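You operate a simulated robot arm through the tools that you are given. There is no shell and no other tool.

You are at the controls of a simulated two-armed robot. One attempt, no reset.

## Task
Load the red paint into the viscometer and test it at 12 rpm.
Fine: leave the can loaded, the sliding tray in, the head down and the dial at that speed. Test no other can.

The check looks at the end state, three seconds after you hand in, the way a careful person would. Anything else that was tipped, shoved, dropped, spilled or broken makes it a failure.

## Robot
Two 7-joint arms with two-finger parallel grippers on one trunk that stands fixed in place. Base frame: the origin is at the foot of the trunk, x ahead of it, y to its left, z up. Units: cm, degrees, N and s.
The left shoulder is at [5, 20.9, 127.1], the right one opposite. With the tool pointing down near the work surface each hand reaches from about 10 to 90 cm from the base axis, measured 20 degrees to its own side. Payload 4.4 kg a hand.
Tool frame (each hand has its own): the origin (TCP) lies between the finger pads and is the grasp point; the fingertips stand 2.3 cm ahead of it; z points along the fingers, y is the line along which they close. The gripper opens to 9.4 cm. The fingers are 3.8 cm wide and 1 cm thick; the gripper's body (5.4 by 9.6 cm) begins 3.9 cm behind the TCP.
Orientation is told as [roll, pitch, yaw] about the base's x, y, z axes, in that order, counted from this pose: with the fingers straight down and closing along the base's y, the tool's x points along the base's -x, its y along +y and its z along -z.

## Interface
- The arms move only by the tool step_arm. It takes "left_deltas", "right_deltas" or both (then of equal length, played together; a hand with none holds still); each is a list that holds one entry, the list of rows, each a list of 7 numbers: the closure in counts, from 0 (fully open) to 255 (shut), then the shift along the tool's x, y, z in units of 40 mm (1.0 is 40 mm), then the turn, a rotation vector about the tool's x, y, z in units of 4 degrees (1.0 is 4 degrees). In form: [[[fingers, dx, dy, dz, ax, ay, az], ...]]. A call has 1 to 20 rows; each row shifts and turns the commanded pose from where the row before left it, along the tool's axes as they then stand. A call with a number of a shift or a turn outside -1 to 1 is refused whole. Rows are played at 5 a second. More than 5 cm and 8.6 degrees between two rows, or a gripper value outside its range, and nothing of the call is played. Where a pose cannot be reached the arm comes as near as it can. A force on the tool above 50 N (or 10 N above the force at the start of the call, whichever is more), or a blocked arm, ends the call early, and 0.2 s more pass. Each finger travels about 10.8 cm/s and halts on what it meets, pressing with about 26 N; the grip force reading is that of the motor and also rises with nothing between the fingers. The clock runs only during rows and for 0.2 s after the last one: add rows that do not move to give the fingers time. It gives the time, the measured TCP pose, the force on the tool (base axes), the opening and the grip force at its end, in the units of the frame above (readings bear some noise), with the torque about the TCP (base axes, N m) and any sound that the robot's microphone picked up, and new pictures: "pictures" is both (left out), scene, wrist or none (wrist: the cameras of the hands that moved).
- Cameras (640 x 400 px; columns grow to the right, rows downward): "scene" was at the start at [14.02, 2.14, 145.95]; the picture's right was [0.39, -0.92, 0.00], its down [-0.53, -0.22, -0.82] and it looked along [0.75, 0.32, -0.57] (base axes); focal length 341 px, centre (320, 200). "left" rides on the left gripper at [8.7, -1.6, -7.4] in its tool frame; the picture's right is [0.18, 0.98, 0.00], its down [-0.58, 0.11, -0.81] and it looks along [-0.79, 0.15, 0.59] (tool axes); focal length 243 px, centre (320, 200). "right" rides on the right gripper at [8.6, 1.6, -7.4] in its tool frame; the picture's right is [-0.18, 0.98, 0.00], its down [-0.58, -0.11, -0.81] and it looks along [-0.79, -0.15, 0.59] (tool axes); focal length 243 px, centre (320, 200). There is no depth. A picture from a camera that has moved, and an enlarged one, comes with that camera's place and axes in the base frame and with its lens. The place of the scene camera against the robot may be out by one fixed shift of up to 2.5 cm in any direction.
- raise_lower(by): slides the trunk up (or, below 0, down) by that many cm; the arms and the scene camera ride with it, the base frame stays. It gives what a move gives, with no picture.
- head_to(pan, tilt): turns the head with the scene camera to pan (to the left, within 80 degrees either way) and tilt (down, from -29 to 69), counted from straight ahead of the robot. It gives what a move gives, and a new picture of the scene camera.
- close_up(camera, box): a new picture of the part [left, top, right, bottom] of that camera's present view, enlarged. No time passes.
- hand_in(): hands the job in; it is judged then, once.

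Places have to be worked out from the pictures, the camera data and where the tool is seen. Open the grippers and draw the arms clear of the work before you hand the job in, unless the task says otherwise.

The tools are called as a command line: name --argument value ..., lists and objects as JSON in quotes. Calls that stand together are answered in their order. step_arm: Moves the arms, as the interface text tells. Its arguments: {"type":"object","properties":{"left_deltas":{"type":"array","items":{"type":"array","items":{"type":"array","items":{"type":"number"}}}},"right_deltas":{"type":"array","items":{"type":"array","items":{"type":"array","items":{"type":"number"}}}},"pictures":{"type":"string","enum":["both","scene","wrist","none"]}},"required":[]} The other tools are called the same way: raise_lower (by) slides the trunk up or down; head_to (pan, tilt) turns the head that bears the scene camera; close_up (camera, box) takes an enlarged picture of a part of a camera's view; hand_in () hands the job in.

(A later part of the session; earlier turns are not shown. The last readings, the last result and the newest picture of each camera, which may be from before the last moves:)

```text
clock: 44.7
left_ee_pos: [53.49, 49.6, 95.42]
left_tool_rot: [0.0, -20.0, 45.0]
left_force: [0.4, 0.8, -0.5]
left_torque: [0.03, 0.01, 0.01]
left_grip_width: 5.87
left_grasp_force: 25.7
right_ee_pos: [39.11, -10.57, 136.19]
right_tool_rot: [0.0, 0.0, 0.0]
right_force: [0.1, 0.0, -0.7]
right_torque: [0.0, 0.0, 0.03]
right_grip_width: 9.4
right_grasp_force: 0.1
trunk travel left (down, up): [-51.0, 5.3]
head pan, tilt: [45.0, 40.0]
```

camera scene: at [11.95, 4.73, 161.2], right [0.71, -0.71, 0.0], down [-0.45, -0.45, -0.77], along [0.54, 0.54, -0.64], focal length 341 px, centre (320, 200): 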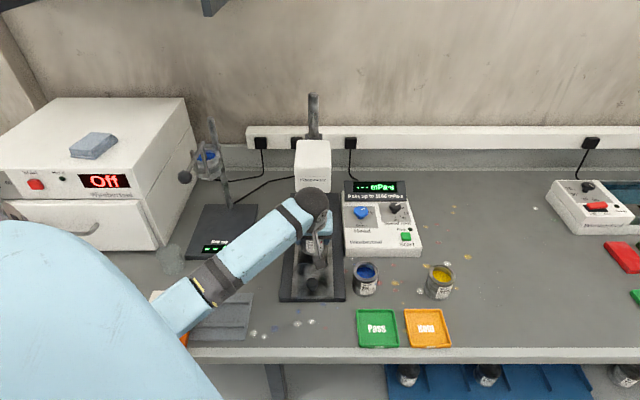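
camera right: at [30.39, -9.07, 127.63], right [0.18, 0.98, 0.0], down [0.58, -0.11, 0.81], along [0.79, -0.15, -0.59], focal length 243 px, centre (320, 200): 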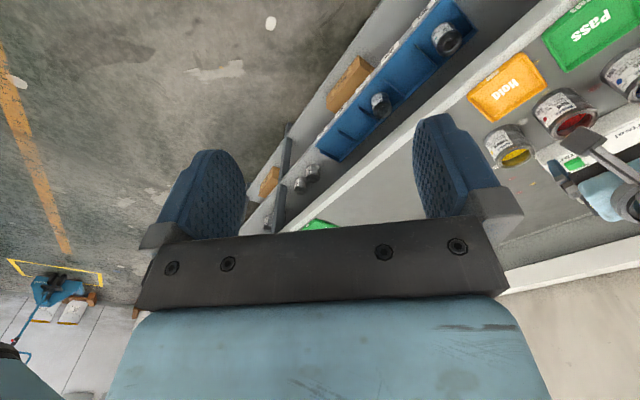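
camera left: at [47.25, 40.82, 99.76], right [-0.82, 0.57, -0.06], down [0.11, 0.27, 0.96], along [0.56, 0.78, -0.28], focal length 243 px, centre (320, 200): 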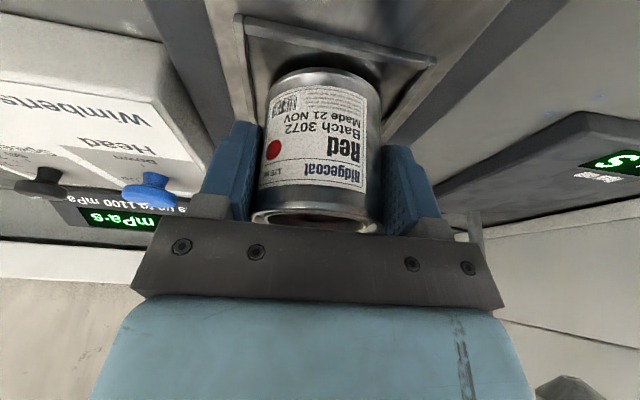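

The earlier contact was indeed the back rail; the can now passes it. I lower further.

step_arm --left_deltas '[[[220, 0.0128, 0, 0.0353, 0, 0, 0], [220, 0, 0, 0, 0, 0, 0]]]' --pictures "none"

step_arm --left_deltas '[[[220, 0.0128, 0, 0.0353, 0, 0, 0], [220, 0, 0, 0, 0, 0, 0]]]' --pictures "wrist"

close_up --camera "left" --box '[200, 0, 440, 150]'

```text
clock: 45.3
left_ee_pos: [53.54, 49.44, 95.31]
left_tool_rot: [0.0, -20.1, 45.1]
left_force: [1.5, -0.4, 2.1]
left_torque: [0.07, -0.06, -0.02]
left_grip_width: 5.86
left_grasp_force: 26.4
right_ee_pos: [39.19, -10.72, 136.11]
right_tool_rot: [0.0, 0.0, 0.0]
right_force: [0.4, 0.9, 0.0]
right_torque: [0.0, -0.05, 0.03]
right_grip_width: 9.39
right_grasp_force: 0.1
trunk travel left (down, up): [-51.0, 5.3]
head pan, tilt: [45.0, 40.0]
```

```text
clock: 45.9
left_ee_pos: [53.47, 49.61, 95.36]
left_tool_rot: [0.1, -20.2, 45.1]
left_force: [1.7, -0.6, 10.3]
left_torque: [0.02, 0.12, -0.05]
left_grip_width: 5.87
left_grasp_force: 25.8
right_ee_pos: [39.0, -10.8, 136.18]
right_tool_rot: [0.1, -0.1, 0.0]
right_force: [-0.3, -0.3, 0.0]
right_torque: [-0.02, 0.0, 0.03]
right_grip_width: 9.42
right_grasp_force: 0.0
trunk travel left (down, up): [-51.0, 5.3]
head pan, tilt: [45.0, 40.0]
camera left: at [47.14, 40.82, 99.33], right [-0.82, 0.57, -0.06], down [0.11, 0.27, 0.96], along [0.56, 0.78, -0.28], focal length 243 px, centre (320, 200)
```

left: 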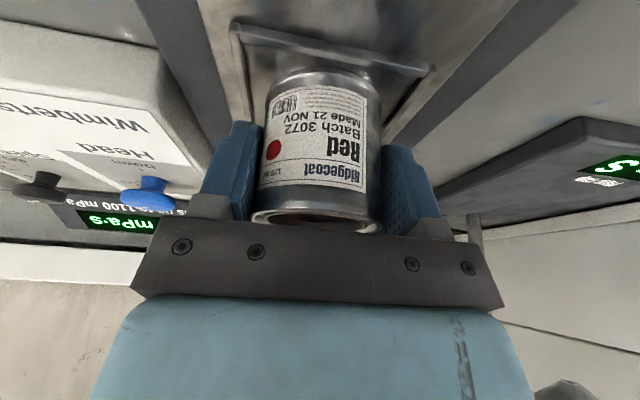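

```text
2.67 times, centred on (320, 75) of left
camera zoom: at [47.14, 40.82, 99.33], right [-0.82, 0.57, -0.06], down [0.11, 0.27, 0.96], along [0.56, 0.78, -0.28], focal length 647 px, centre (320, 533)
```

zoom: 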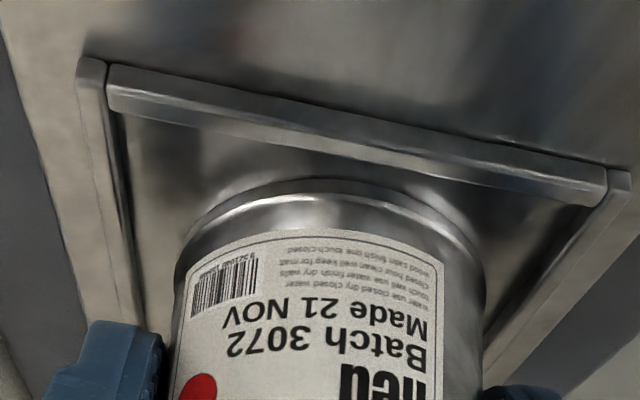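

The can is down on the recess floor: contact at z 95.3 near its centre, with a clear gap to the front rail. I ease the press, open the fingers and check.

step_arm --left_deltas '[[[220, -0.006, 0, -0.0165, 0, 0, 0], [120, 0, 0, 0, 0, 0, 0], [90, 0, 0, 0, 0, 0, 0], [70, 0, 0, 0, 0, 0, 0], [45, 0, 0, 0, 0, 0, 0], [45, 0, 0, 0, 0, 0, 0], [45, 0, 0, 0, 0, 0, 0]]]' --pictures "both"

close_up --camera "left" --box '[200, 0, 440, 230]'

```text
clock: 47.5
left_ee_pos: [53.51, 49.66, 95.15]
left_tool_rot: [0.0, -19.9, 45.2]
left_force: [-0.2, -0.3, -0.3]
left_torque: [0.0, 0.0, 0.0]
left_grip_width: 7.77
left_grasp_force: 0.1
right_ee_pos: [39.18, -10.67, 136.17]
right_tool_rot: [0.1, -0.1, 0.0]
right_force: [-0.2, -0.6, 0.1]
right_torque: [0.01, 0.03, -0.05]
right_grip_width: 9.4
right_grasp_force: 0.0
trunk travel left (down, up): [-51.0, 5.3]
head pan, tilt: [45.0, 40.0]
camera scene: at [11.94, 4.72, 161.2], right [0.71, -0.71, 0.0], down [-0.45, -0.45, -0.77], along [0.54, 0.54, -0.64], focal length 341 px, centre (320, 200)
camera left: at [47.11, 40.84, 99.24], right [-0.82, 0.57, -0.06], down [0.11, 0.27, 0.96], along [0.56, 0.78, -0.28], focal length 243 px, centre (320, 200)
```

scene: 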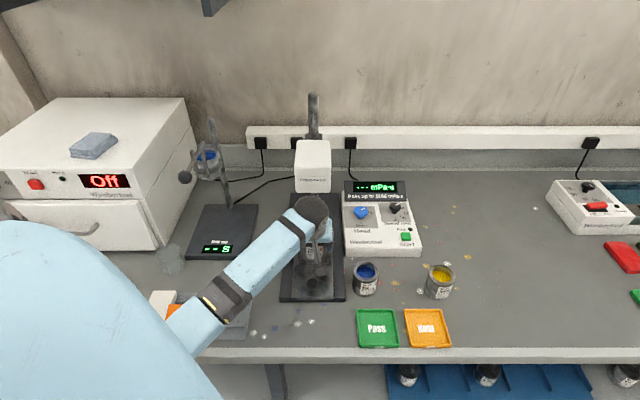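
left: 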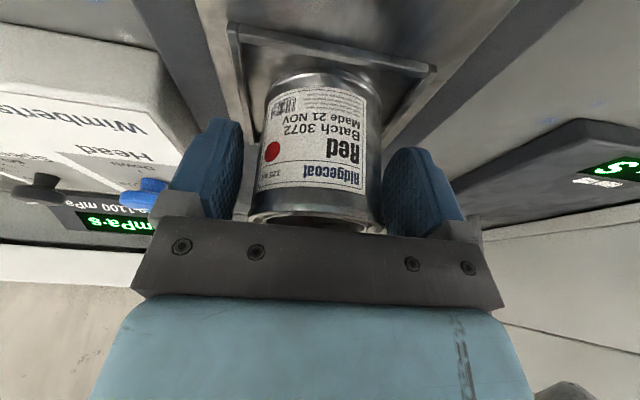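

```text
1.74 times, centred on (320, 115) of left
camera zoom: at [47.11, 40.84, 99.24], right [-0.82, 0.57, -0.06], down [0.11, 0.27, 0.96], along [0.56, 0.78, -0.28], focal length 422 px, centre (320, 348)
```

zoom: 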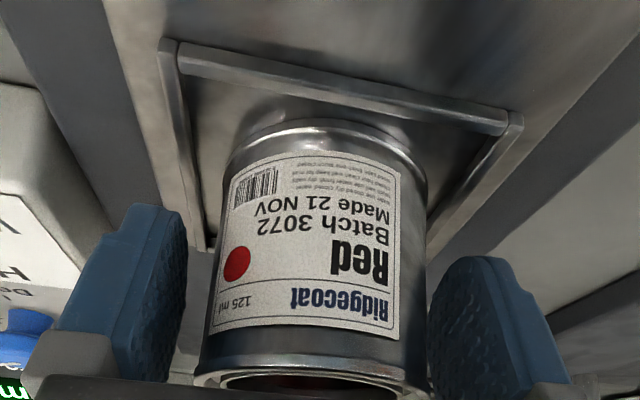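

The can stands in the recess. I draw the hand back along the finger direction and look at the can and the left side of the bench.

step_arm --left_deltas '[[[45, 0, 0, -0.4, 0, 0, 0], [45, 0, 0, -0.5, 0, 0, 0], [45, 0, 0, -0.6, 0, 0, 0], [45, 0, 0, -0.7, 0, 0, 0], [45, 0, 0, -0.7, 0, 0, 0], [0, 0, 0, 0, 0, 0, 0]]]' --pictures "both"

close_up --camera "left" --box '[200, 0, 440, 230]'

close_up --camera "scene" --box '[120, 160, 400, 360]'

```text
clock: 48.9
left_ee_pos: [50.68, 46.85, 106.32]
left_tool_rot: [0.1, -20.0, 45.1]
left_force: [-0.3, -0.5, -0.1]
left_torque: [0.0, 0.0, 0.02]
left_grip_width: 9.4
left_grasp_force: 0.1
right_ee_pos: [39.18, -10.55, 136.12]
right_tool_rot: [0.0, 0.0, 0.1]
right_force: [-1.4, 0.6, 0.3]
right_torque: [-0.01, -0.01, 0.04]
right_grip_width: 9.41
right_grasp_force: 0.0
trunk travel left (down, up): [-51.0, 5.3]
head pan, tilt: [45.0, 40.0]
camera scene: at [11.93, 4.74, 161.2], right [0.71, -0.71, 0.0], down [-0.45, -0.45, -0.77], along [0.54, 0.54, -0.64], focal length 341 px, centre (320, 200)
camera left: at [44.33, 38.09, 110.33], right [-0.82, 0.57, -0.06], down [0.11, 0.27, 0.96], along [0.56, 0.78, -0.29], focal length 243 px, centre (320, 200)
```

scene: 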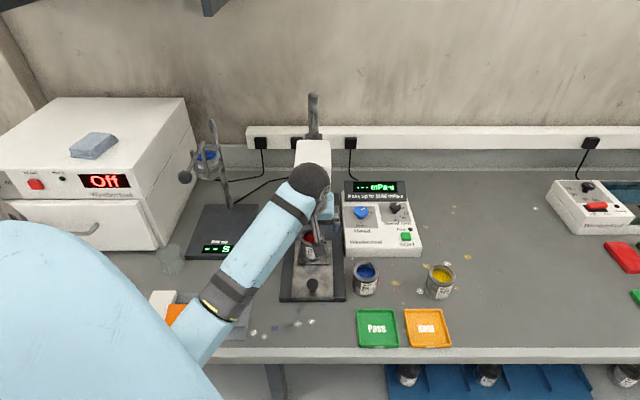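
left: 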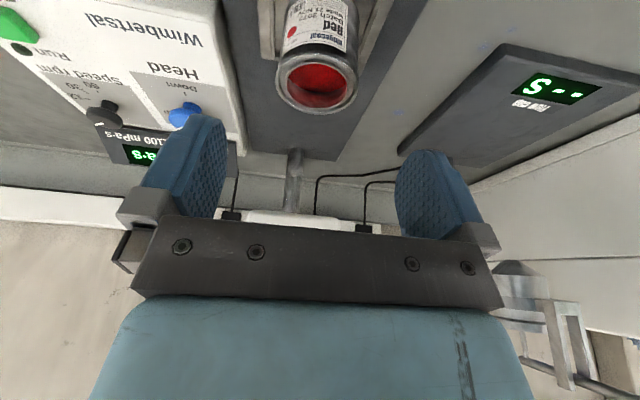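

```text
1.74 times, centred on (320, 115) of left
camera zoom: at [44.33, 38.09, 110.33], right [-0.82, 0.57, -0.06], down [0.11, 0.27, 0.96], along [0.56, 0.78, -0.29], focal length 422 px, centre (320, 348)
```

zoom: 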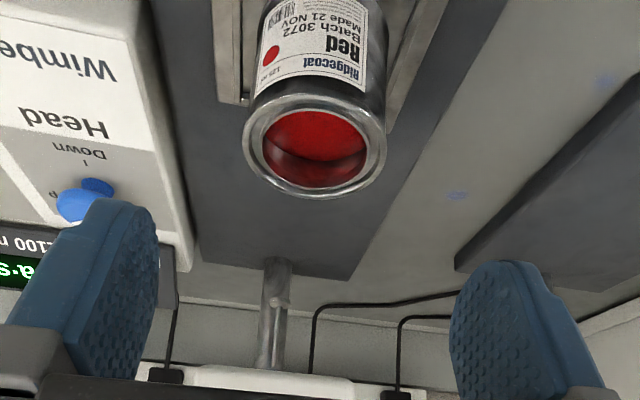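

```text
2.00 times, centred on (260, 260) of scene
camera zoom: at [11.93, 4.74, 161.2], right [0.71, -0.71, 0.0], down [-0.45, -0.45, -0.77], along [0.54, 0.54, -0.64], focal length 681 px, centre (440, 80)
```

zoom: 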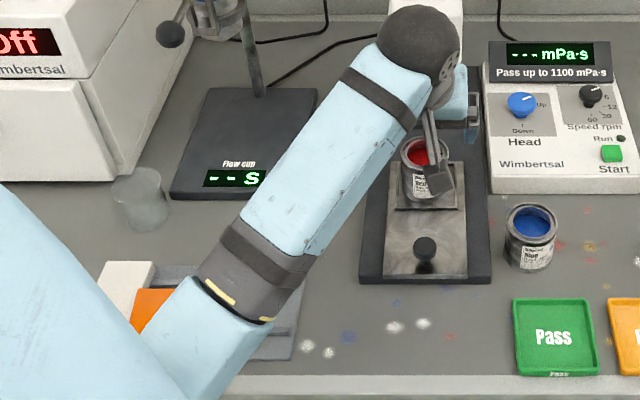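

The red can is seated nicely. A glass beaker stands near my elbow too, so I keep the trunk high. I move back to above the tray knob.

step_arm --left_deltas '[[[0, 0.57, -0.0125, 0.0425, 0, 0, 0], [0, 0.57, -0.0125, 0.0425, 0, 0, 0], [0, 0.57, -0.0125, 0.0425, 0, 0, 0], [0, 0.57, -0.0125, 0.0425, 0, 0, 0], [0, 0.57, -0.0125, 0.0425, 0, 0, 0], [0, 0, 0, 0, 0, 0, 0]]]' --pictures "both"

close_up --camera "left" --box '[200, 0, 440, 230]'

```text
clock: 50.3
left_ee_pos: [43.37, 39.2, 101.45]
left_tool_rot: [0.0, -20.0, 45.1]
left_force: [0.6, 0.2, -0.3]
left_torque: [0.03, -0.03, 0.0]
left_grip_width: 9.37
left_grasp_force: 0.1
right_ee_pos: [39.1, -10.73, 136.15]
right_tool_rot: [0.1, -0.1, 0.0]
right_force: [1.0, -0.3, -0.3]
right_torque: [-0.01, -0.02, -0.01]
right_grip_width: 9.38
right_grasp_force: 0.0
trunk travel left (down, up): [-51.0, 5.3]
head pan, tilt: [45.0, 40.0]
camera scene: at [11.96, 4.74, 161.19], right [0.71, -0.71, 0.0], down [-0.45, -0.45, -0.77], along [0.54, 0.54, -0.64], focal length 341 px, centre (320, 200)
camera left: at [37.02, 30.44, 105.46], right [-0.82, 0.57, -0.06], down [0.11, 0.27, 0.96], along [0.56, 0.78, -0.28], focal length 243 px, centre (320, 200)
```

scene: 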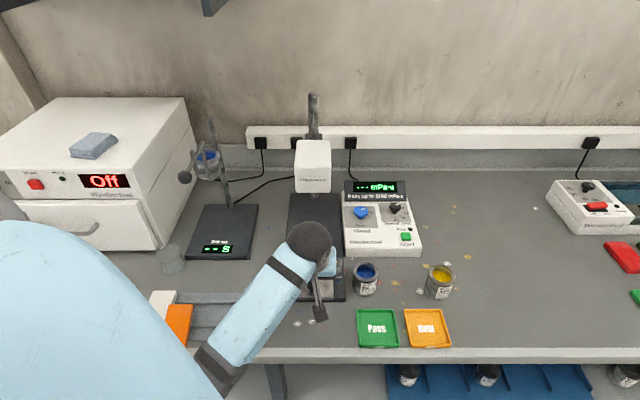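
left: 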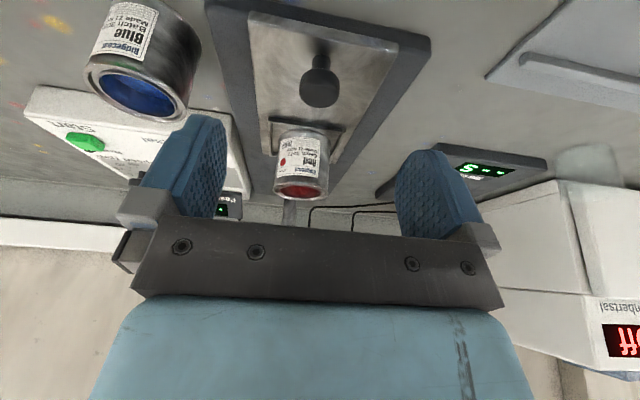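

```text
1.74 times, centred on (320, 115) of left
camera zoom: at [37.02, 30.44, 105.46], right [-0.82, 0.57, -0.06], down [0.11, 0.27, 0.96], along [0.56, 0.78, -0.28], focal length 422 px, centre (320, 348)
```

zoom: 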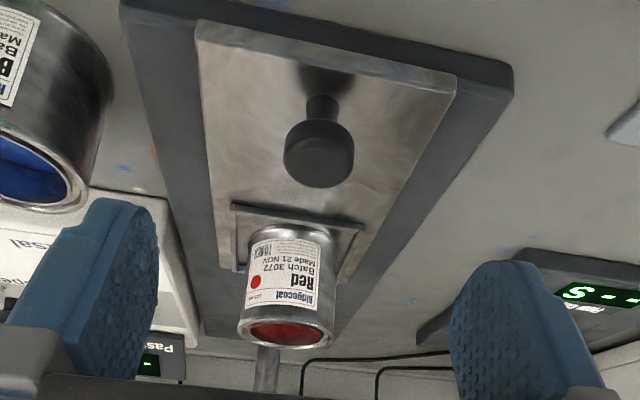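

The knob is at (45.4, 41.2) as expected. I descend onto it and close.

step_arm --left_deltas '[[[60, -0.007, 0, 0.49, 0, 0, 0], [60, -0.007, 0, 0.49, 0, 0, 0], [60, -0.007, 0, 0.49, 0, 0, 0], [60, -0.007, 0, 0.49, 0, 0, 0], [60, 0, 0, 0, 0, 0, 0], [120, 0, 0, 0, 0, 0, 0], [160, 0, 0, 0, 0, 0, 0], [255, 0, 0, 0, 0, 0, 0], [255, 0, 0, 0, 0, 0, 0], [255, 0, 0, 0, 0, 0, 0]]]' --pictures "both"

close_up --camera "scene" --box '[120, 240, 300, 370]'

```text
clock: 52.5
left_ee_pos: [45.48, 41.27, 94.06]
left_tool_rot: [0.1, -20.1, 45.1]
left_force: [0.4, 1.1, -1.6]
left_torque: [0.14, -0.11, 0.01]
left_grip_width: 2.73
left_grasp_force: 44.7
right_ee_pos: [39.17, -10.63, 136.07]
right_tool_rot: [0.1, 0.1, 0.0]
right_force: [0.7, 0.1, 0.0]
right_torque: [-0.02, 0.0, -0.01]
right_grip_width: 9.41
right_grasp_force: 0.1
trunk travel left (down, up): [-51.0, 5.3]
head pan, tilt: [45.0, 40.0]
camera scene: at [11.94, 4.73, 161.19], right [0.71, -0.71, 0.0], down [-0.45, -0.45, -0.77], along [0.54, 0.54, -0.64], focal length 341 px, centre (320, 200)
camera left: at [39.09, 32.51, 98.13], right [-0.82, 0.57, -0.06], down [0.11, 0.27, 0.96], along [0.56, 0.78, -0.28], focal length 243 px, centre (320, 200)
```

scene: 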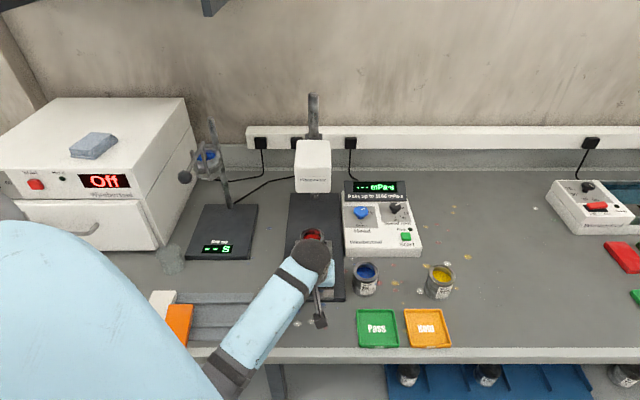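
left: 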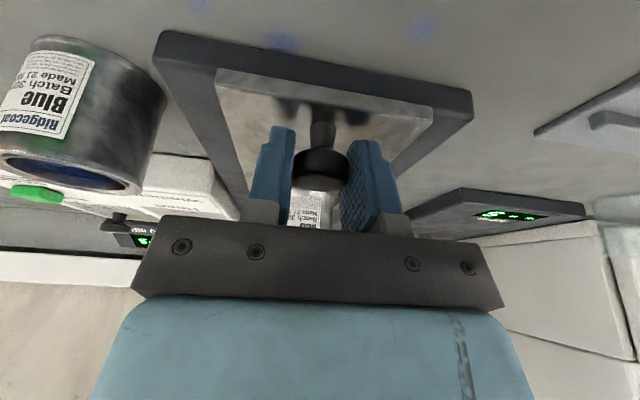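

```text
3.08 times, centred on (210, 305) of scene
camera zoom: at [11.94, 4.73, 161.19], right [0.71, -0.71, 0.0], down [-0.45, -0.45, -0.77], along [0.54, 0.54, -0.64], focal length 1048 px, centre (658, -123)
```

zoom: 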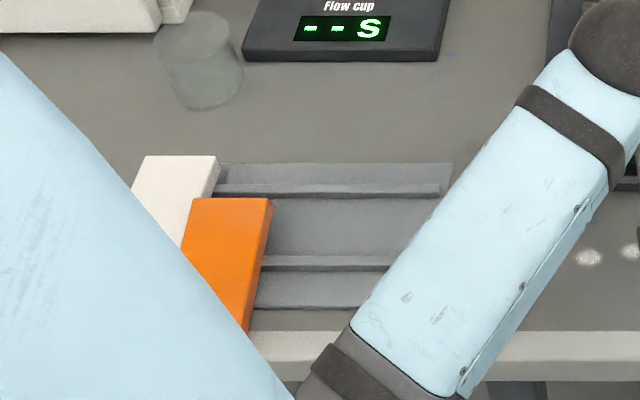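

The knob is held. I push the tray back in along the same axis, smoothly, watching force.

step_arm --left_deltas '[[[255, -0.12, 0, 0.0437, 0, 0, 0], [255, -0.2, 0, 0.0728, 0, 0, 0], [255, -0.2, 0, 0.0728, 0, 0, 0], [255, -0.2, 0, 0.0728, 0, 0, 0], [255, -0.2, 0, 0.0728, 0, 0, 0], [255, -0.2, 0, 0.0728, 0, 0, 0], [255, -0.2, 0, 0.0728, 0, 0, 0], [255, 0, 0, 0, 0, 0, 0]]]' --pictures "both"

```text
clock: 54.3
left_ee_pos: [49.37, 45.2, 94.09]
left_tool_rot: [0.0, -20.1, 45.1]
left_force: [-1.1, 2.0, 5.2]
left_torque: [0.22, -0.25, -0.02]
left_grip_width: 2.7
left_grasp_force: 44.9
right_ee_pos: [39.13, -10.72, 136.09]
right_tool_rot: [0.0, 0.0, 0.0]
right_force: [0.2, -0.1, -0.4]
right_torque: [0.03, -0.02, 0.01]
right_grip_width: 9.4
right_grasp_force: 0.2
trunk travel left (down, up): [-51.0, 5.3]
head pan, tilt: [45.0, 40.0]
camera scene: at [11.85, 4.67, 161.21], right [0.71, -0.71, 0.0], down [-0.45, -0.45, -0.77], along [0.54, 0.54, -0.64], focal length 341 px, centre (320, 200)
camera left: at [43.07, 36.5, 98.11], right [-0.82, 0.57, -0.06], down [0.11, 0.27, 0.96], along [0.56, 0.78, -0.28], focal length 243 px, centre (320, 200)
```

scene: 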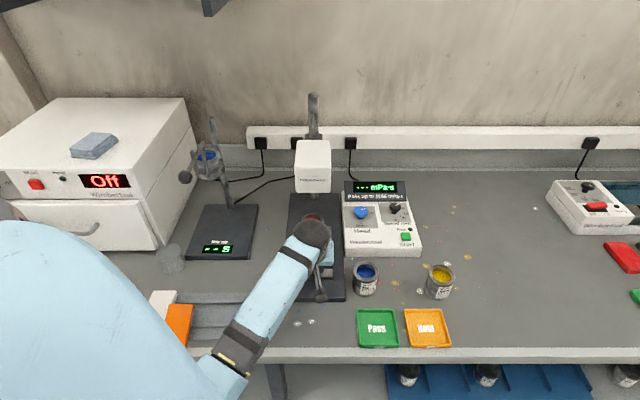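
left: 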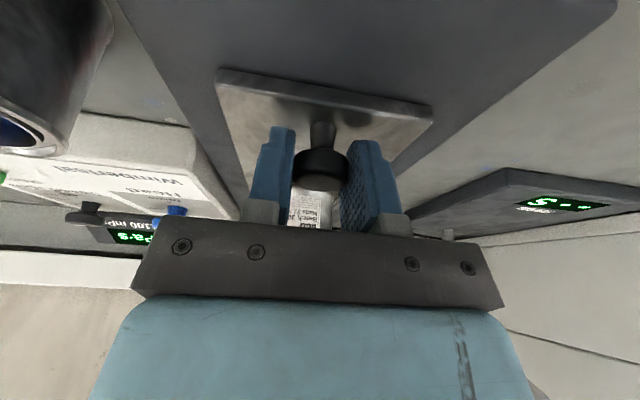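

Half way in, forces are small. I push on 5 cm and check the can relative to the head.

step_arm --left_deltas '[[[255, -0.2, 0, 0.0728, 0, 0, 0], [255, -0.2, 0, 0.0728, 0, 0, 0], [255, -0.2, 0, 0.0728, 0, 0, 0], [255, -0.2, 0, 0.0728, 0, 0, 0], [255, -0.2, 0, 0.0728, 0, 0, 0], [255, -0.2, 0, 0.0728, 0, 0, 0], [255, 0, 0, 0, 0, 0, 0]]]' --pictures "both"

close_up --camera "scene" --box '[250, 120, 400, 310]'

```text
clock: 55.9
left_ee_pos: [53.01, 48.71, 94.05]
left_tool_rot: [0.0, -20.0, 45.1]
left_force: [-0.3, 0.7, -0.6]
left_torque: [0.13, -0.3, -0.02]
left_grip_width: 2.74
left_grasp_force: 45.2
right_ee_pos: [39.23, -10.72, 136.07]
right_tool_rot: [0.0, 0.1, 0.0]
right_force: [0.2, 0.4, 0.3]
right_torque: [-0.01, 0.0, -0.01]
right_grip_width: 9.38
right_grasp_force: 0.0
trunk travel left (down, up): [-51.0, 5.3]
head pan, tilt: [45.0, 40.0]
camera scene: at [11.93, 4.73, 161.19], right [0.71, -0.71, 0.0], down [-0.45, -0.45, -0.77], along [0.54, 0.54, -0.64], focal length 341 px, centre (320, 200)
camera left: at [46.62, 40.04, 98.14], right [-0.82, 0.57, -0.06], down [0.11, 0.27, 0.96], along [0.56, 0.77, -0.29], focal length 243 px, centre (320, 200)
```

scene: 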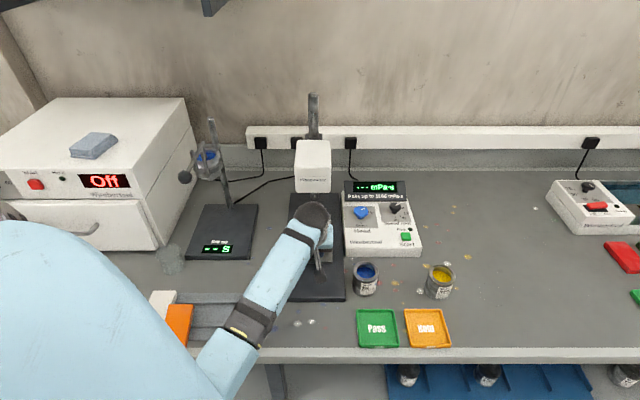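
left: 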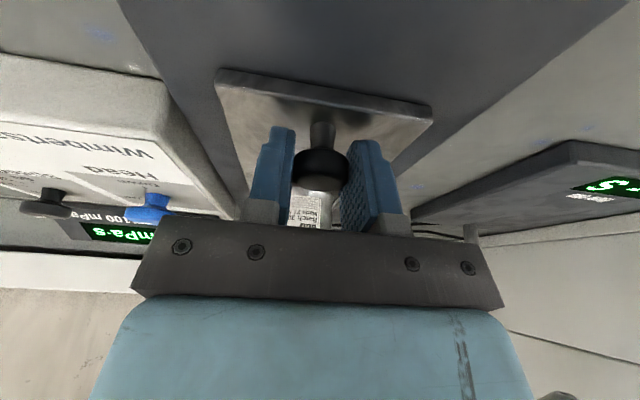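

```text
2.11 times, centred on (325, 215) of scene
camera zoom: at [11.93, 4.73, 161.19], right [0.71, -0.71, 0.0], down [-0.45, -0.45, -0.77], along [0.54, 0.54, -0.64], focal length 717 px, centre (310, 168)
```

zoom: 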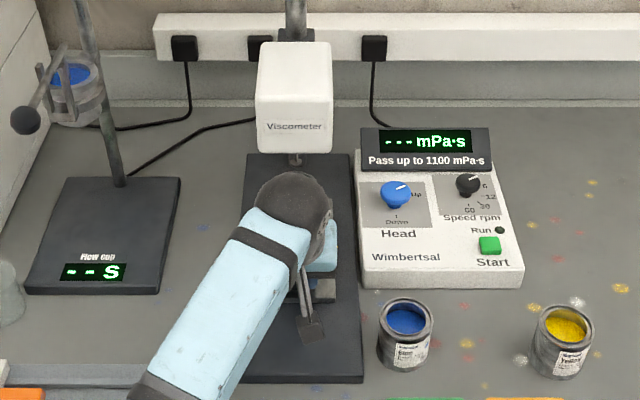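

Smooth so far; about 3 cm remain. I push the rest slowly until it meets the stop.

step_arm --left_deltas '[[[255, -0.18, 0, 0.0655, 0, 0, 0], [255, -0.18, 0, 0.0655, 0, 0, 0], [255, -0.15, 0, 0.0546, 0, 0, 0], [255, -0.1, 0, 0.0364, 0, 0, 0], [255, -0.08, 0, 0.0291, 0, 0, 0], [255, 0, 0, 0, 0, 0, 0]]]' --pictures "none"

step_arm --left_deltas '[[[255, -0.06, 0, 0.0218, 0, 0, 0], [255, 0, 0, 0, 0, 0, 0]]]' --pictures "wrist"

```text
clock: 57.3
left_ee_pos: [55.06, 50.91, 94.06]
left_tool_rot: [-0.1, -20.0, 45.2]
left_force: [-3.5, 2.2, 0.9]
left_torque: [-0.23, 0.36, -0.01]
left_grip_width: 2.73
left_grasp_force: 44.9
right_ee_pos: [39.16, -10.73, 136.12]
right_tool_rot: [0.0, 0.0, -0.1]
right_force: [-0.3, 0.1, 0.2]
right_torque: [-0.02, -0.02, 0.0]
right_grip_width: 9.4
right_grasp_force: 0.1
trunk travel left (down, up): [-51.0, 5.3]
head pan, tilt: [45.0, 40.0]
```

```text
clock: 57.9
left_ee_pos: [55.2, 51.05, 94.12]
left_tool_rot: [0.0, -20.1, 45.1]
left_force: [-4.3, 2.3, 0.7]
left_torque: [-0.04, 0.1, 0.0]
left_grip_width: 2.75
left_grasp_force: 45.2
right_ee_pos: [39.09, -10.7, 136.13]
right_tool_rot: [-0.1, 0.0, 0.1]
right_force: [-1.3, -0.3, 0.1]
right_torque: [-0.02, -0.01, 0.03]
right_grip_width: 9.38
right_grasp_force: 0.1
trunk travel left (down, up): [-51.0, 5.3]
head pan, tilt: [45.0, 40.0]
camera left: at [48.93, 42.34, 98.13], right [-0.82, 0.57, -0.06], down [0.11, 0.27, 0.96], along [0.56, 0.78, -0.28], focal length 243 px, centre (320, 200)
```

left: 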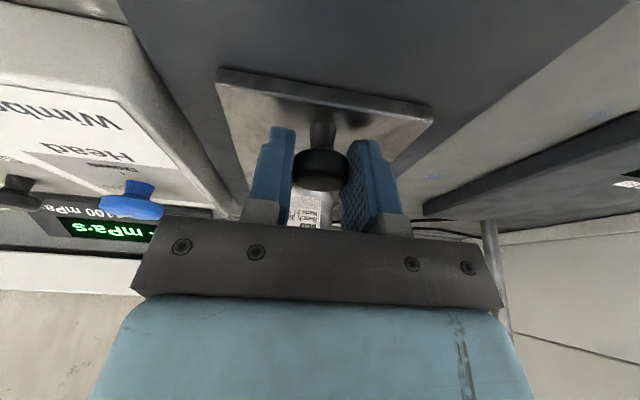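

The tray is back at its starting position. I press 2 mm more to confirm it rests at the stop.

step_arm --left_deltas '[[[255, -0.05, 0, 0.0182, 0, 0, 0], [255, 0, 0, 0, 0, 0, 0]]]' --pictures "none"

step_arm --left_deltas '[[[255, -0.05, 0, 0.0182, 0, 0, 0], [255, 0, 0, 0, 0, 0, 0]]]' --pictures "none"

```text
clock: 58.5
left_ee_pos: [55.41, 51.05, 94.07]
left_tool_rot: [0.0, -20.1, 45.2]
left_force: [-6.5, -1.8, 2.3]
left_torque: [0.01, 0.01, -0.03]
left_grip_width: 2.75
left_grasp_force: 44.9
right_ee_pos: [39.05, -10.77, 136.13]
right_tool_rot: [0.0, 0.0, 0.0]
right_force: [0.6, 0.9, -0.3]
right_torque: [-0.02, -0.03, -0.02]
right_grip_width: 9.39
right_grasp_force: 0.0
trunk travel left (down, up): [-51.0, 5.3]
head pan, tilt: [45.0, 40.0]
```

```text
clock: 59.1
left_ee_pos: [55.31, 51.17, 94.13]
left_tool_rot: [0.0, -20.0, 45.2]
left_force: [-19.9, -10.5, -2.5]
left_torque: [0.38, -0.18, -0.01]
left_grip_width: 2.75
left_grasp_force: 45.7
right_ee_pos: [38.93, -10.88, 136.11]
right_tool_rot: [0.2, 0.0, -0.1]
right_force: [-0.5, -0.3, 0.1]
right_torque: [-0.01, -0.01, -0.01]
right_grip_width: 9.41
right_grasp_force: 0.0
trunk travel left (down, up): [-51.0, 5.3]
head pan, tilt: [45.0, 40.0]
```

The tray is hard against its stop. I release the knob and back the hand out.

step_arm --left_deltas '[[[255, 0.04, 0, -0.0146, 0, 0, 0], [140, 0, 0, 0, 0, 0, 0], [60, 0, 0, 0, 0, 0, 0], [60, 0, 0, 0, 0, 0, 0], [60, 0, 0, -0.6, 0, 0, 0], [60, 0, 0, -0.8, 0, 0, 0], [60, 0, 0, -0.8, 0, 0, 0], [60, 0, 0, 0, 0, 0, 0]]]' --pictures "both"

close_up --camera "left" --box '[200, 0, 440, 230]'

close_up --camera "left" --box '[0, 0, 240, 230]'

```text
clock: 60.9
left_ee_pos: [53.17, 49.27, 102.38]
left_tool_rot: [0.1, -20.0, 45.1]
left_force: [-0.2, 1.0, 0.0]
left_torque: [0.01, -0.01, -0.01]
left_grip_width: 7.19
left_grasp_force: 0.1
right_ee_pos: [39.15, -10.67, 136.07]
right_tool_rot: [0.1, 0.1, 0.0]
right_force: [0.2, -0.3, 0.3]
right_torque: [0.02, 0.02, 0.0]
right_grip_width: 9.4
right_grasp_force: 0.1
trunk travel left (down, up): [-51.0, 5.3]
head pan, tilt: [45.0, 40.0]
camera scene: at [11.94, 4.73, 161.2], right [0.71, -0.71, 0.0], down [-0.45, -0.45, -0.77], along [0.54, 0.54, -0.64], focal length 341 px, centre (320, 200)
camera left: at [46.9, 40.65, 106.38], right [-0.82, 0.57, -0.06], down [0.11, 0.27, 0.96], along [0.56, 0.78, -0.28], focal length 243 px, centre (320, 200)
```

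scene: 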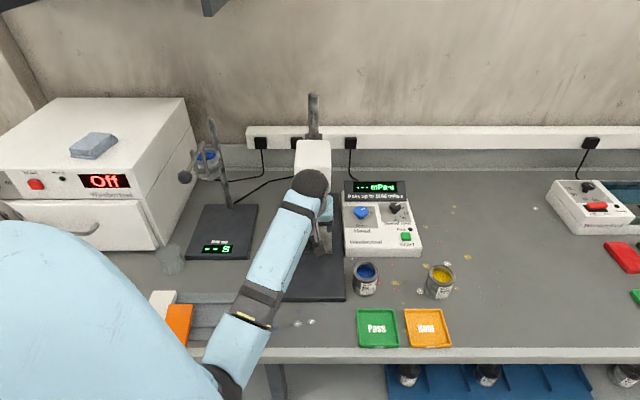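
left: 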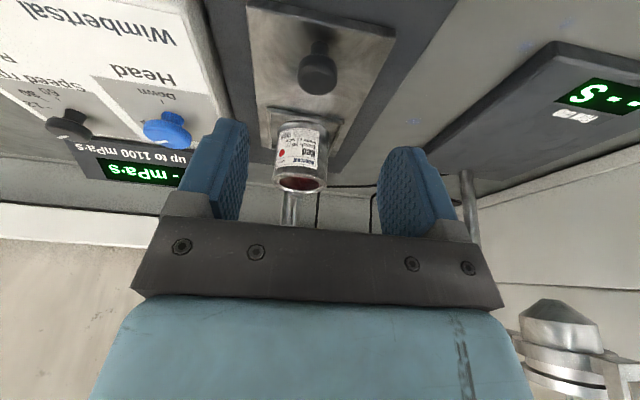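

```text
1.74 times, centred on (320, 115) of left
camera zoom: at [46.9, 40.65, 106.38], right [-0.82, 0.57, -0.06], down [0.11, 0.27, 0.96], along [0.56, 0.78, -0.28], focal length 422 px, centre (320, 348)
```

zoom: 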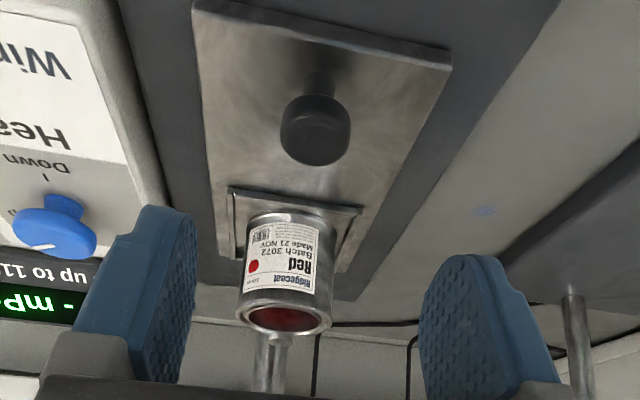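

```text
1.74 times, centred on (120, 115) of left
camera zoom: at [46.9, 40.65, 106.38], right [-0.82, 0.57, -0.06], down [0.11, 0.27, 0.96], along [0.56, 0.78, -0.28], focal length 422 px, centre (668, 348)
```

zoom: 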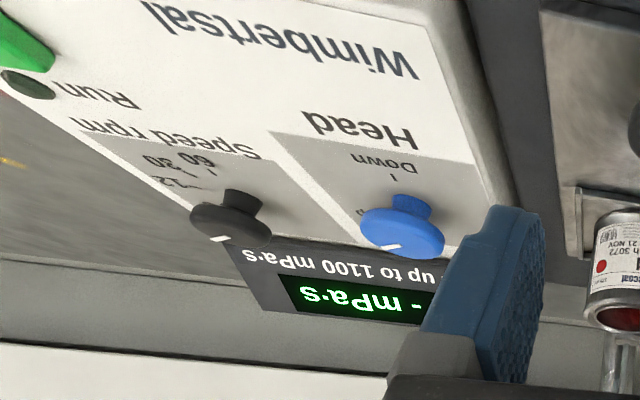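

The tray is in with the red can under the head. Next the control box, whose knobs I place near (72, 49) for Head and (81, 43) for Speed. I move the hand over there and straighten it for a closer look.

step_arm --left_deltas '[[[60, -0.015, -0.78, -0.505, 0, 0, 0], [60, -0.015, -0.78, -0.505, 0, 0, 0], [60, -0.015, -0.78, -0.505, 0, 0, 0], [60, -0.015, -0.78, -0.505, 0, 0, 0], [60, -0.015, -0.78, -0.505, 0, 0, 0], [60, 0, 0, 0, 0, 1, 0], [60, 0, 0, 0, 0, 1, 0], [60, 0, 0, 0, 0, 1, 0], [60, 0, 0, 0, 0, 1, 0], [60, 0, 0, 0, 0, 1, 0], [60, 0, 0, 0, 0, 0, -1], [60, 0, 0, 0, 0, 0, -1], [60, 0, 0, 0, 0, 0, -1], [60, 0, 0, 0, 0, 0, 0]]]' --pictures "both"

close_up --camera "left" --box '[200, 0, 440, 230]'

```text
clock: 63.9
left_ee_pos: [62.14, 37.4, 112.07]
left_tool_rot: [0.7, -1.0, 58.1]
left_force: [-0.1, 0.2, 0.4]
left_torque: [0.01, 0.01, 0.0]
left_grip_width: 7.2
left_grasp_force: 0.1
right_ee_pos: [39.13, -10.65, 136.21]
right_tool_rot: [0.1, 0.0, 0.0]
right_force: [0.7, 0.7, -0.2]
right_torque: [-0.02, 0.03, 0.04]
right_grip_width: 9.4
right_grasp_force: 0.0
trunk travel left (down, up): [-51.0, 5.3]
head pan, tilt: [45.0, 40.0]
camera scene: at [11.92, 4.69, 161.2], right [0.71, -0.71, 0.0], down [-0.45, -0.45, -0.77], along [0.54, 0.54, -0.64], focal length 341 px, centre (320, 200)
camera left: at [58.95, 29.01, 119.41], right [-0.93, 0.36, 0.01], down [0.21, 0.53, 0.82], along [0.29, 0.76, -0.58], focal length 243 px, centre (320, 200)
```

scene: 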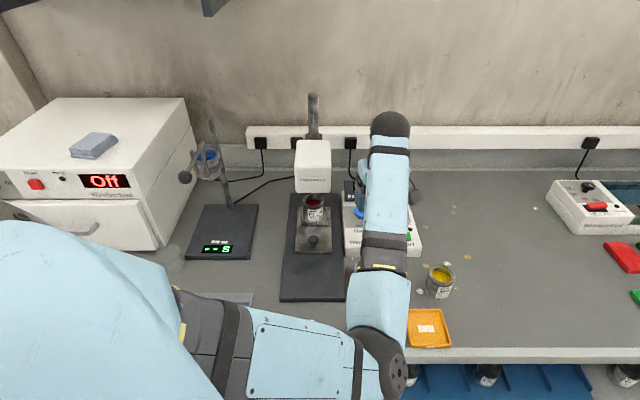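
left: 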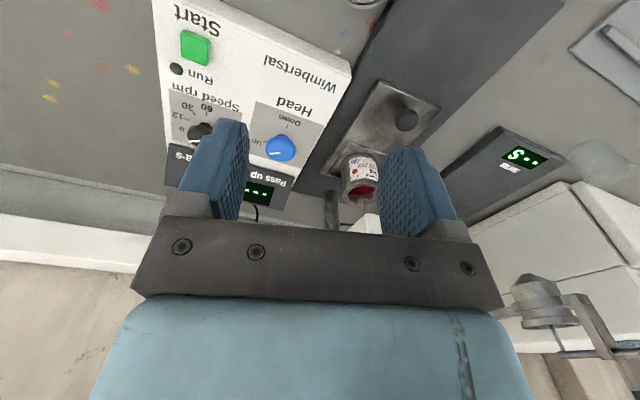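

```text
1.74 times, centred on (320, 115) of left
camera zoom: at [58.95, 29.01, 119.41], right [-0.93, 0.36, 0.01], down [0.21, 0.53, 0.82], along [0.29, 0.76, -0.58], focal length 422 px, centre (320, 348)
```

zoom: 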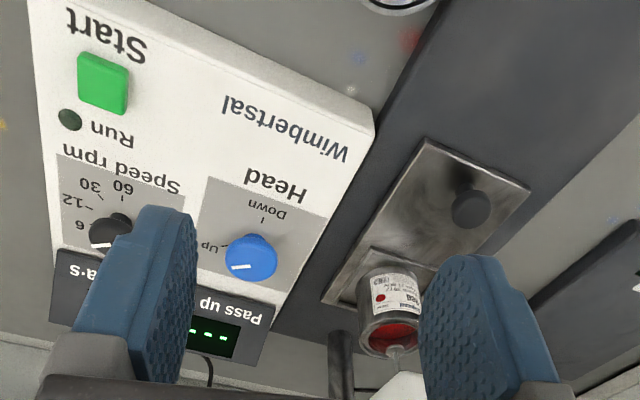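

I can see the panel. I take enlarged views of the dials to read the pointer and tick angles.

close_up --camera "left" --box '[160, 80, 240, 150]'

close_up --camera "left" --box '[240, 90, 330, 170]'

```text
5.71 times, centred on (200, 115) of left
camera zoom: at [58.95, 29.01, 119.41], right [-0.93, 0.36, 0.01], down [0.21, 0.53, 0.82], along [0.29, 0.76, -0.58], focal length 1386 px, centre (1006, 686)
```

zoom: 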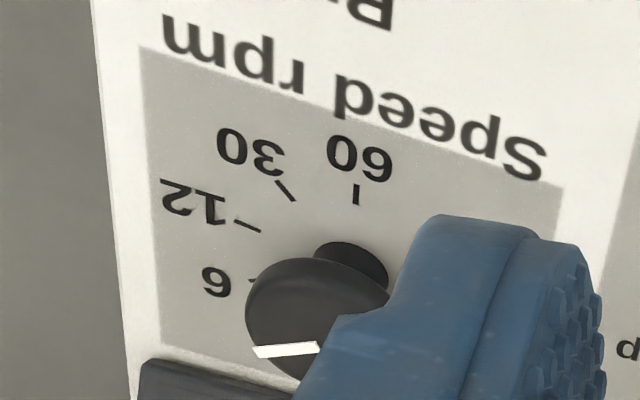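

```text
5.00 times, centred on (285, 130) of left
camera zoom: at [58.95, 29.01, 119.41], right [-0.93, 0.36, 0.01], down [0.21, 0.53, 0.82], along [0.29, 0.76, -0.58], focal length 1213 px, centre (495, 550)
```

zoom: 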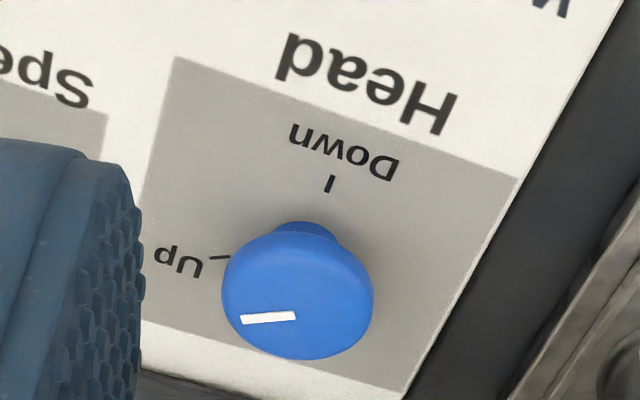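

Both pointers sit at about +30° (Head at Up, Speed at 6); the ticks put Down at -90° and 12 at -10°. So Head needs about 120° clockwise and Speed 40° clockwise. I move to above the Head knob and look.

step_arm --left_deltas '[[[60, -0.787, -0.129, 0.4, 0, 0.25, 0], [60, -0.787, -0.129, 0.4, 0, 0, 0], [60, -0.787, -0.129, 0.4, 0, 0, 0], [60, -0.787, -0.129, 0.4, 0, 0, 0], [60, 0, 0, 0, 0, 0, 0]]]' --pictures "both"

close_up --camera "left" --box '[200, 0, 440, 230]'

```text
clock: 65.1
left_ee_pos: [70.95, 45.18, 105.26]
left_tool_rot: [-0.1, 0.8, 57.1]
left_force: [-0.6, -0.5, -0.6]
left_torque: [0.06, -0.02, -0.03]
left_grip_width: 7.22
left_grasp_force: 0.1
right_ee_pos: [39.18, -10.68, 136.12]
right_tool_rot: [0.0, -0.1, -0.1]
right_force: [-0.4, -0.6, -0.4]
right_torque: [0.02, 0.0, 0.01]
right_grip_width: 9.39
right_grasp_force: 0.1
trunk travel left (down, up): [-51.0, 5.3]
head pan, tilt: [45.0, 40.0]
camera scene: at [11.85, 4.62, 161.21], right [0.71, -0.71, 0.0], down [-0.45, -0.45, -0.77], along [0.54, 0.54, -0.64], focal length 341 px, centre (320, 200)
camera left: at [67.71, 37.13, 112.89], right [-0.93, 0.38, 0.0], down [0.23, 0.56, 0.8], along [0.3, 0.74, -0.6], focal length 243 px, centre (320, 200)
```

scene: 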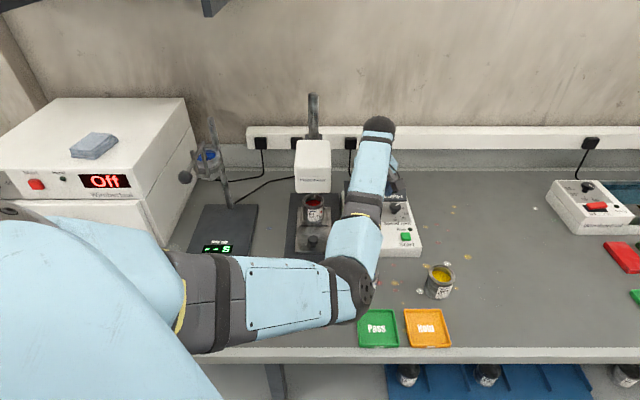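
left: 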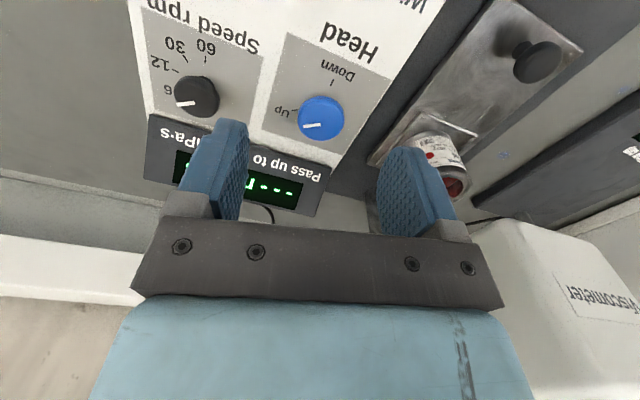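

```text
1.74 times, centred on (320, 115) of left
camera zoom: at [67.71, 37.13, 112.89], right [-0.93, 0.38, 0.0], down [0.23, 0.56, 0.8], along [0.3, 0.74, -0.6], focal length 422 px, centre (320, 348)
```

zoom: 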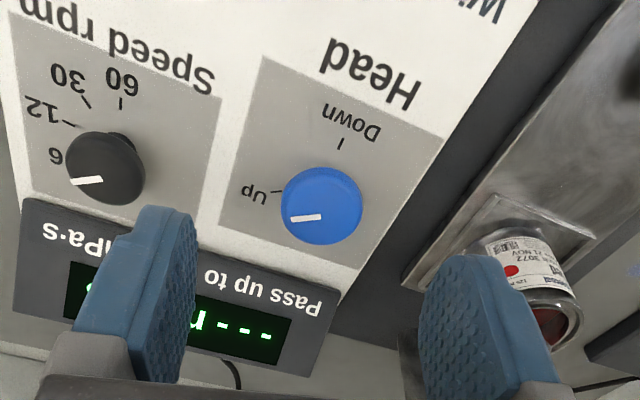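

A clear view: the Head cap is about 4.2 cm wide, centred near (72.4, 49.0) with its top at z 94.2. I move over it, set yaw to 65 and lower to z 99 to verify centring.

step_arm --left_deltas '[[[60, -0.34, 0.07, 0.5, 0, -0.2, 0], [60, -0.34, 0.07, 0.5, 0, 0, 0], [60, -0.34, 0.07, 0.5, 0, 0, 0], [60, 0, 0, 0.06, 0, 0, -1], [60, 0, 0, 0, 0, 0, -1], [60, 0, 0, 0, 0, 0, 0]]]' --pictures "both"

close_up --camera "left" --box '[200, 0, 440, 230]'

```text
clock: 66.5
left_ee_pos: [72.3, 48.92, 99.13]
left_tool_rot: [-0.1, 0.2, 65.1]
left_force: [-0.4, -0.5, -0.2]
left_torque: [-0.01, 0.0, 0.01]
left_grip_width: 7.23
left_grasp_force: 0.1
right_ee_pos: [39.12, -10.65, 136.08]
right_tool_rot: [0.0, -0.1, 0.0]
right_force: [0.1, -1.4, 0.5]
right_torque: [0.0, 0.04, 0.03]
right_grip_width: 9.4
right_grasp_force: 0.0
trunk travel left (down, up): [-51.0, 5.3]
head pan, tilt: [45.0, 40.0]
camera scene: at [11.95, 4.74, 161.19], right [0.71, -0.71, 0.0], down [-0.45, -0.45, -0.77], along [0.54, 0.54, -0.64], focal length 341 px, centre (320, 200)
camera left: at [70.22, 40.41, 106.58], right [-0.97, 0.25, 0.0], down [0.15, 0.58, 0.8], along [0.2, 0.78, -0.59], focal length 243 px, centre (320, 200)
```

scene: 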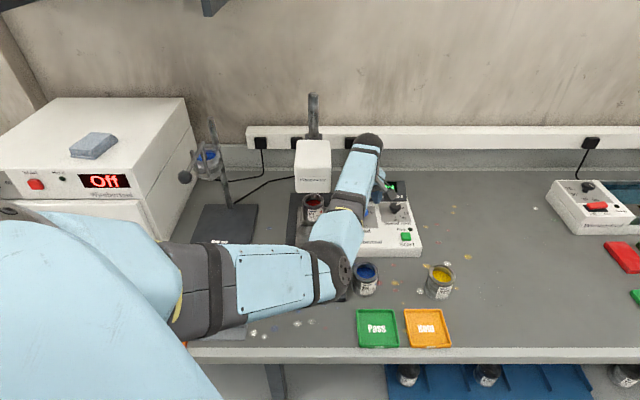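
left: 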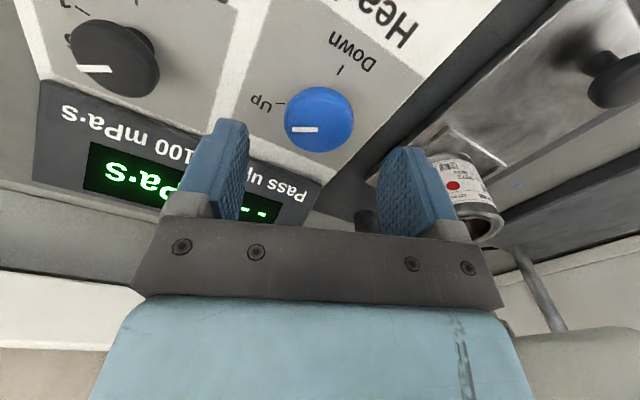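

```text
1.74 times, centred on (320, 115) of left
camera zoom: at [70.22, 40.41, 106.58], right [-0.97, 0.25, 0.0], down [0.15, 0.58, 0.8], along [0.2, 0.78, -0.59], focal length 422 px, centre (320, 348)
```

zoom: 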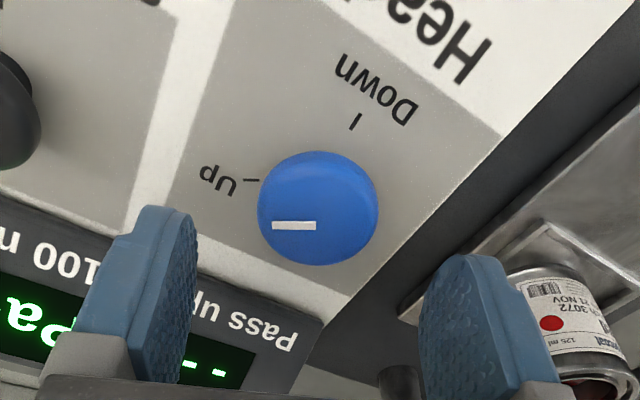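

The knob lies almost on the finger axis, about 0.35 cm forward. I correct that and lower to z 95.

step_arm --left_deltas '[[[60, -0.0875, 0, 0.3, 0, 0, 0], [60, 0, 0, 0.4, 0, 0, 0], [60, 0, 0, 0.33, 0, 0, 0], [60, 0, 0, 0, 0, 0, 0]]]' --pictures "both"

close_up --camera "left" --box '[200, 0, 440, 230]'

```text
clock: 67.5
left_ee_pos: [72.19, 49.29, 95.09]
left_tool_rot: [0.0, 0.2, 65.1]
left_force: [0.2, 0.8, 0.4]
left_torque: [0.0, -0.01, 0.02]
left_grip_width: 7.19
left_grasp_force: 0.0
right_ee_pos: [39.11, -10.76, 135.99]
right_tool_rot: [-0.1, 0.0, 0.1]
right_force: [0.6, 0.1, 0.3]
right_torque: [-0.04, 0.0, -0.02]
right_grip_width: 9.38
right_grasp_force: 0.1
trunk travel left (down, up): [-51.0, 5.3]
head pan, tilt: [45.0, 40.0]
camera scene: at [11.93, 4.71, 161.2], right [0.71, -0.71, 0.0], down [-0.45, -0.45, -0.77], along [0.54, 0.54, -0.64], focal length 341 px, centre (320, 200)
camera left: at [70.06, 40.85, 102.5], right [-0.97, 0.25, 0.0], down [0.15, 0.58, 0.8], along [0.2, 0.78, -0.59], focal length 243 px, centre (320, 200)
```

scene: 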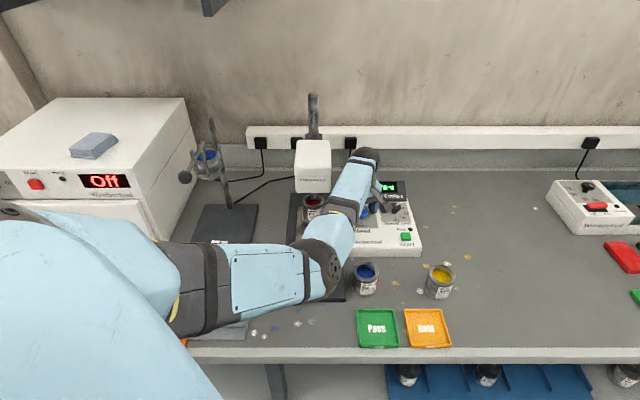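
left: 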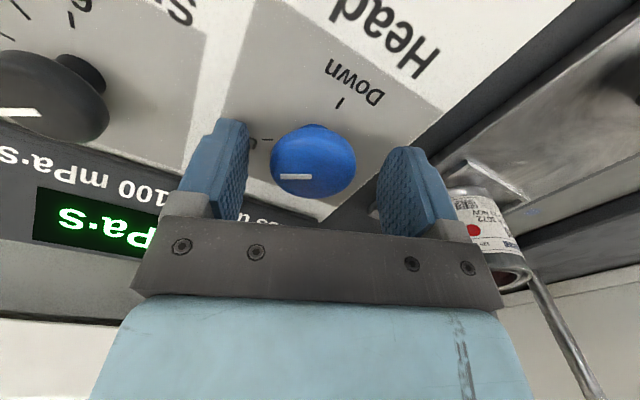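

```text
1.74 times, centred on (320, 115) of left
camera zoom: at [70.06, 40.85, 102.5], right [-0.97, 0.25, 0.0], down [0.15, 0.58, 0.8], along [0.2, 0.78, -0.59], focal length 422 px, centre (320, 348)
```

zoom: 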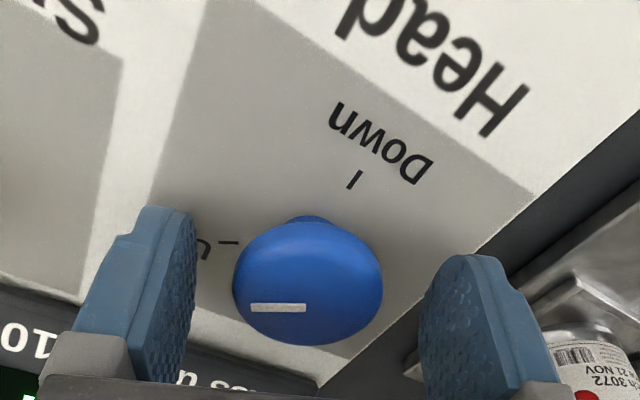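

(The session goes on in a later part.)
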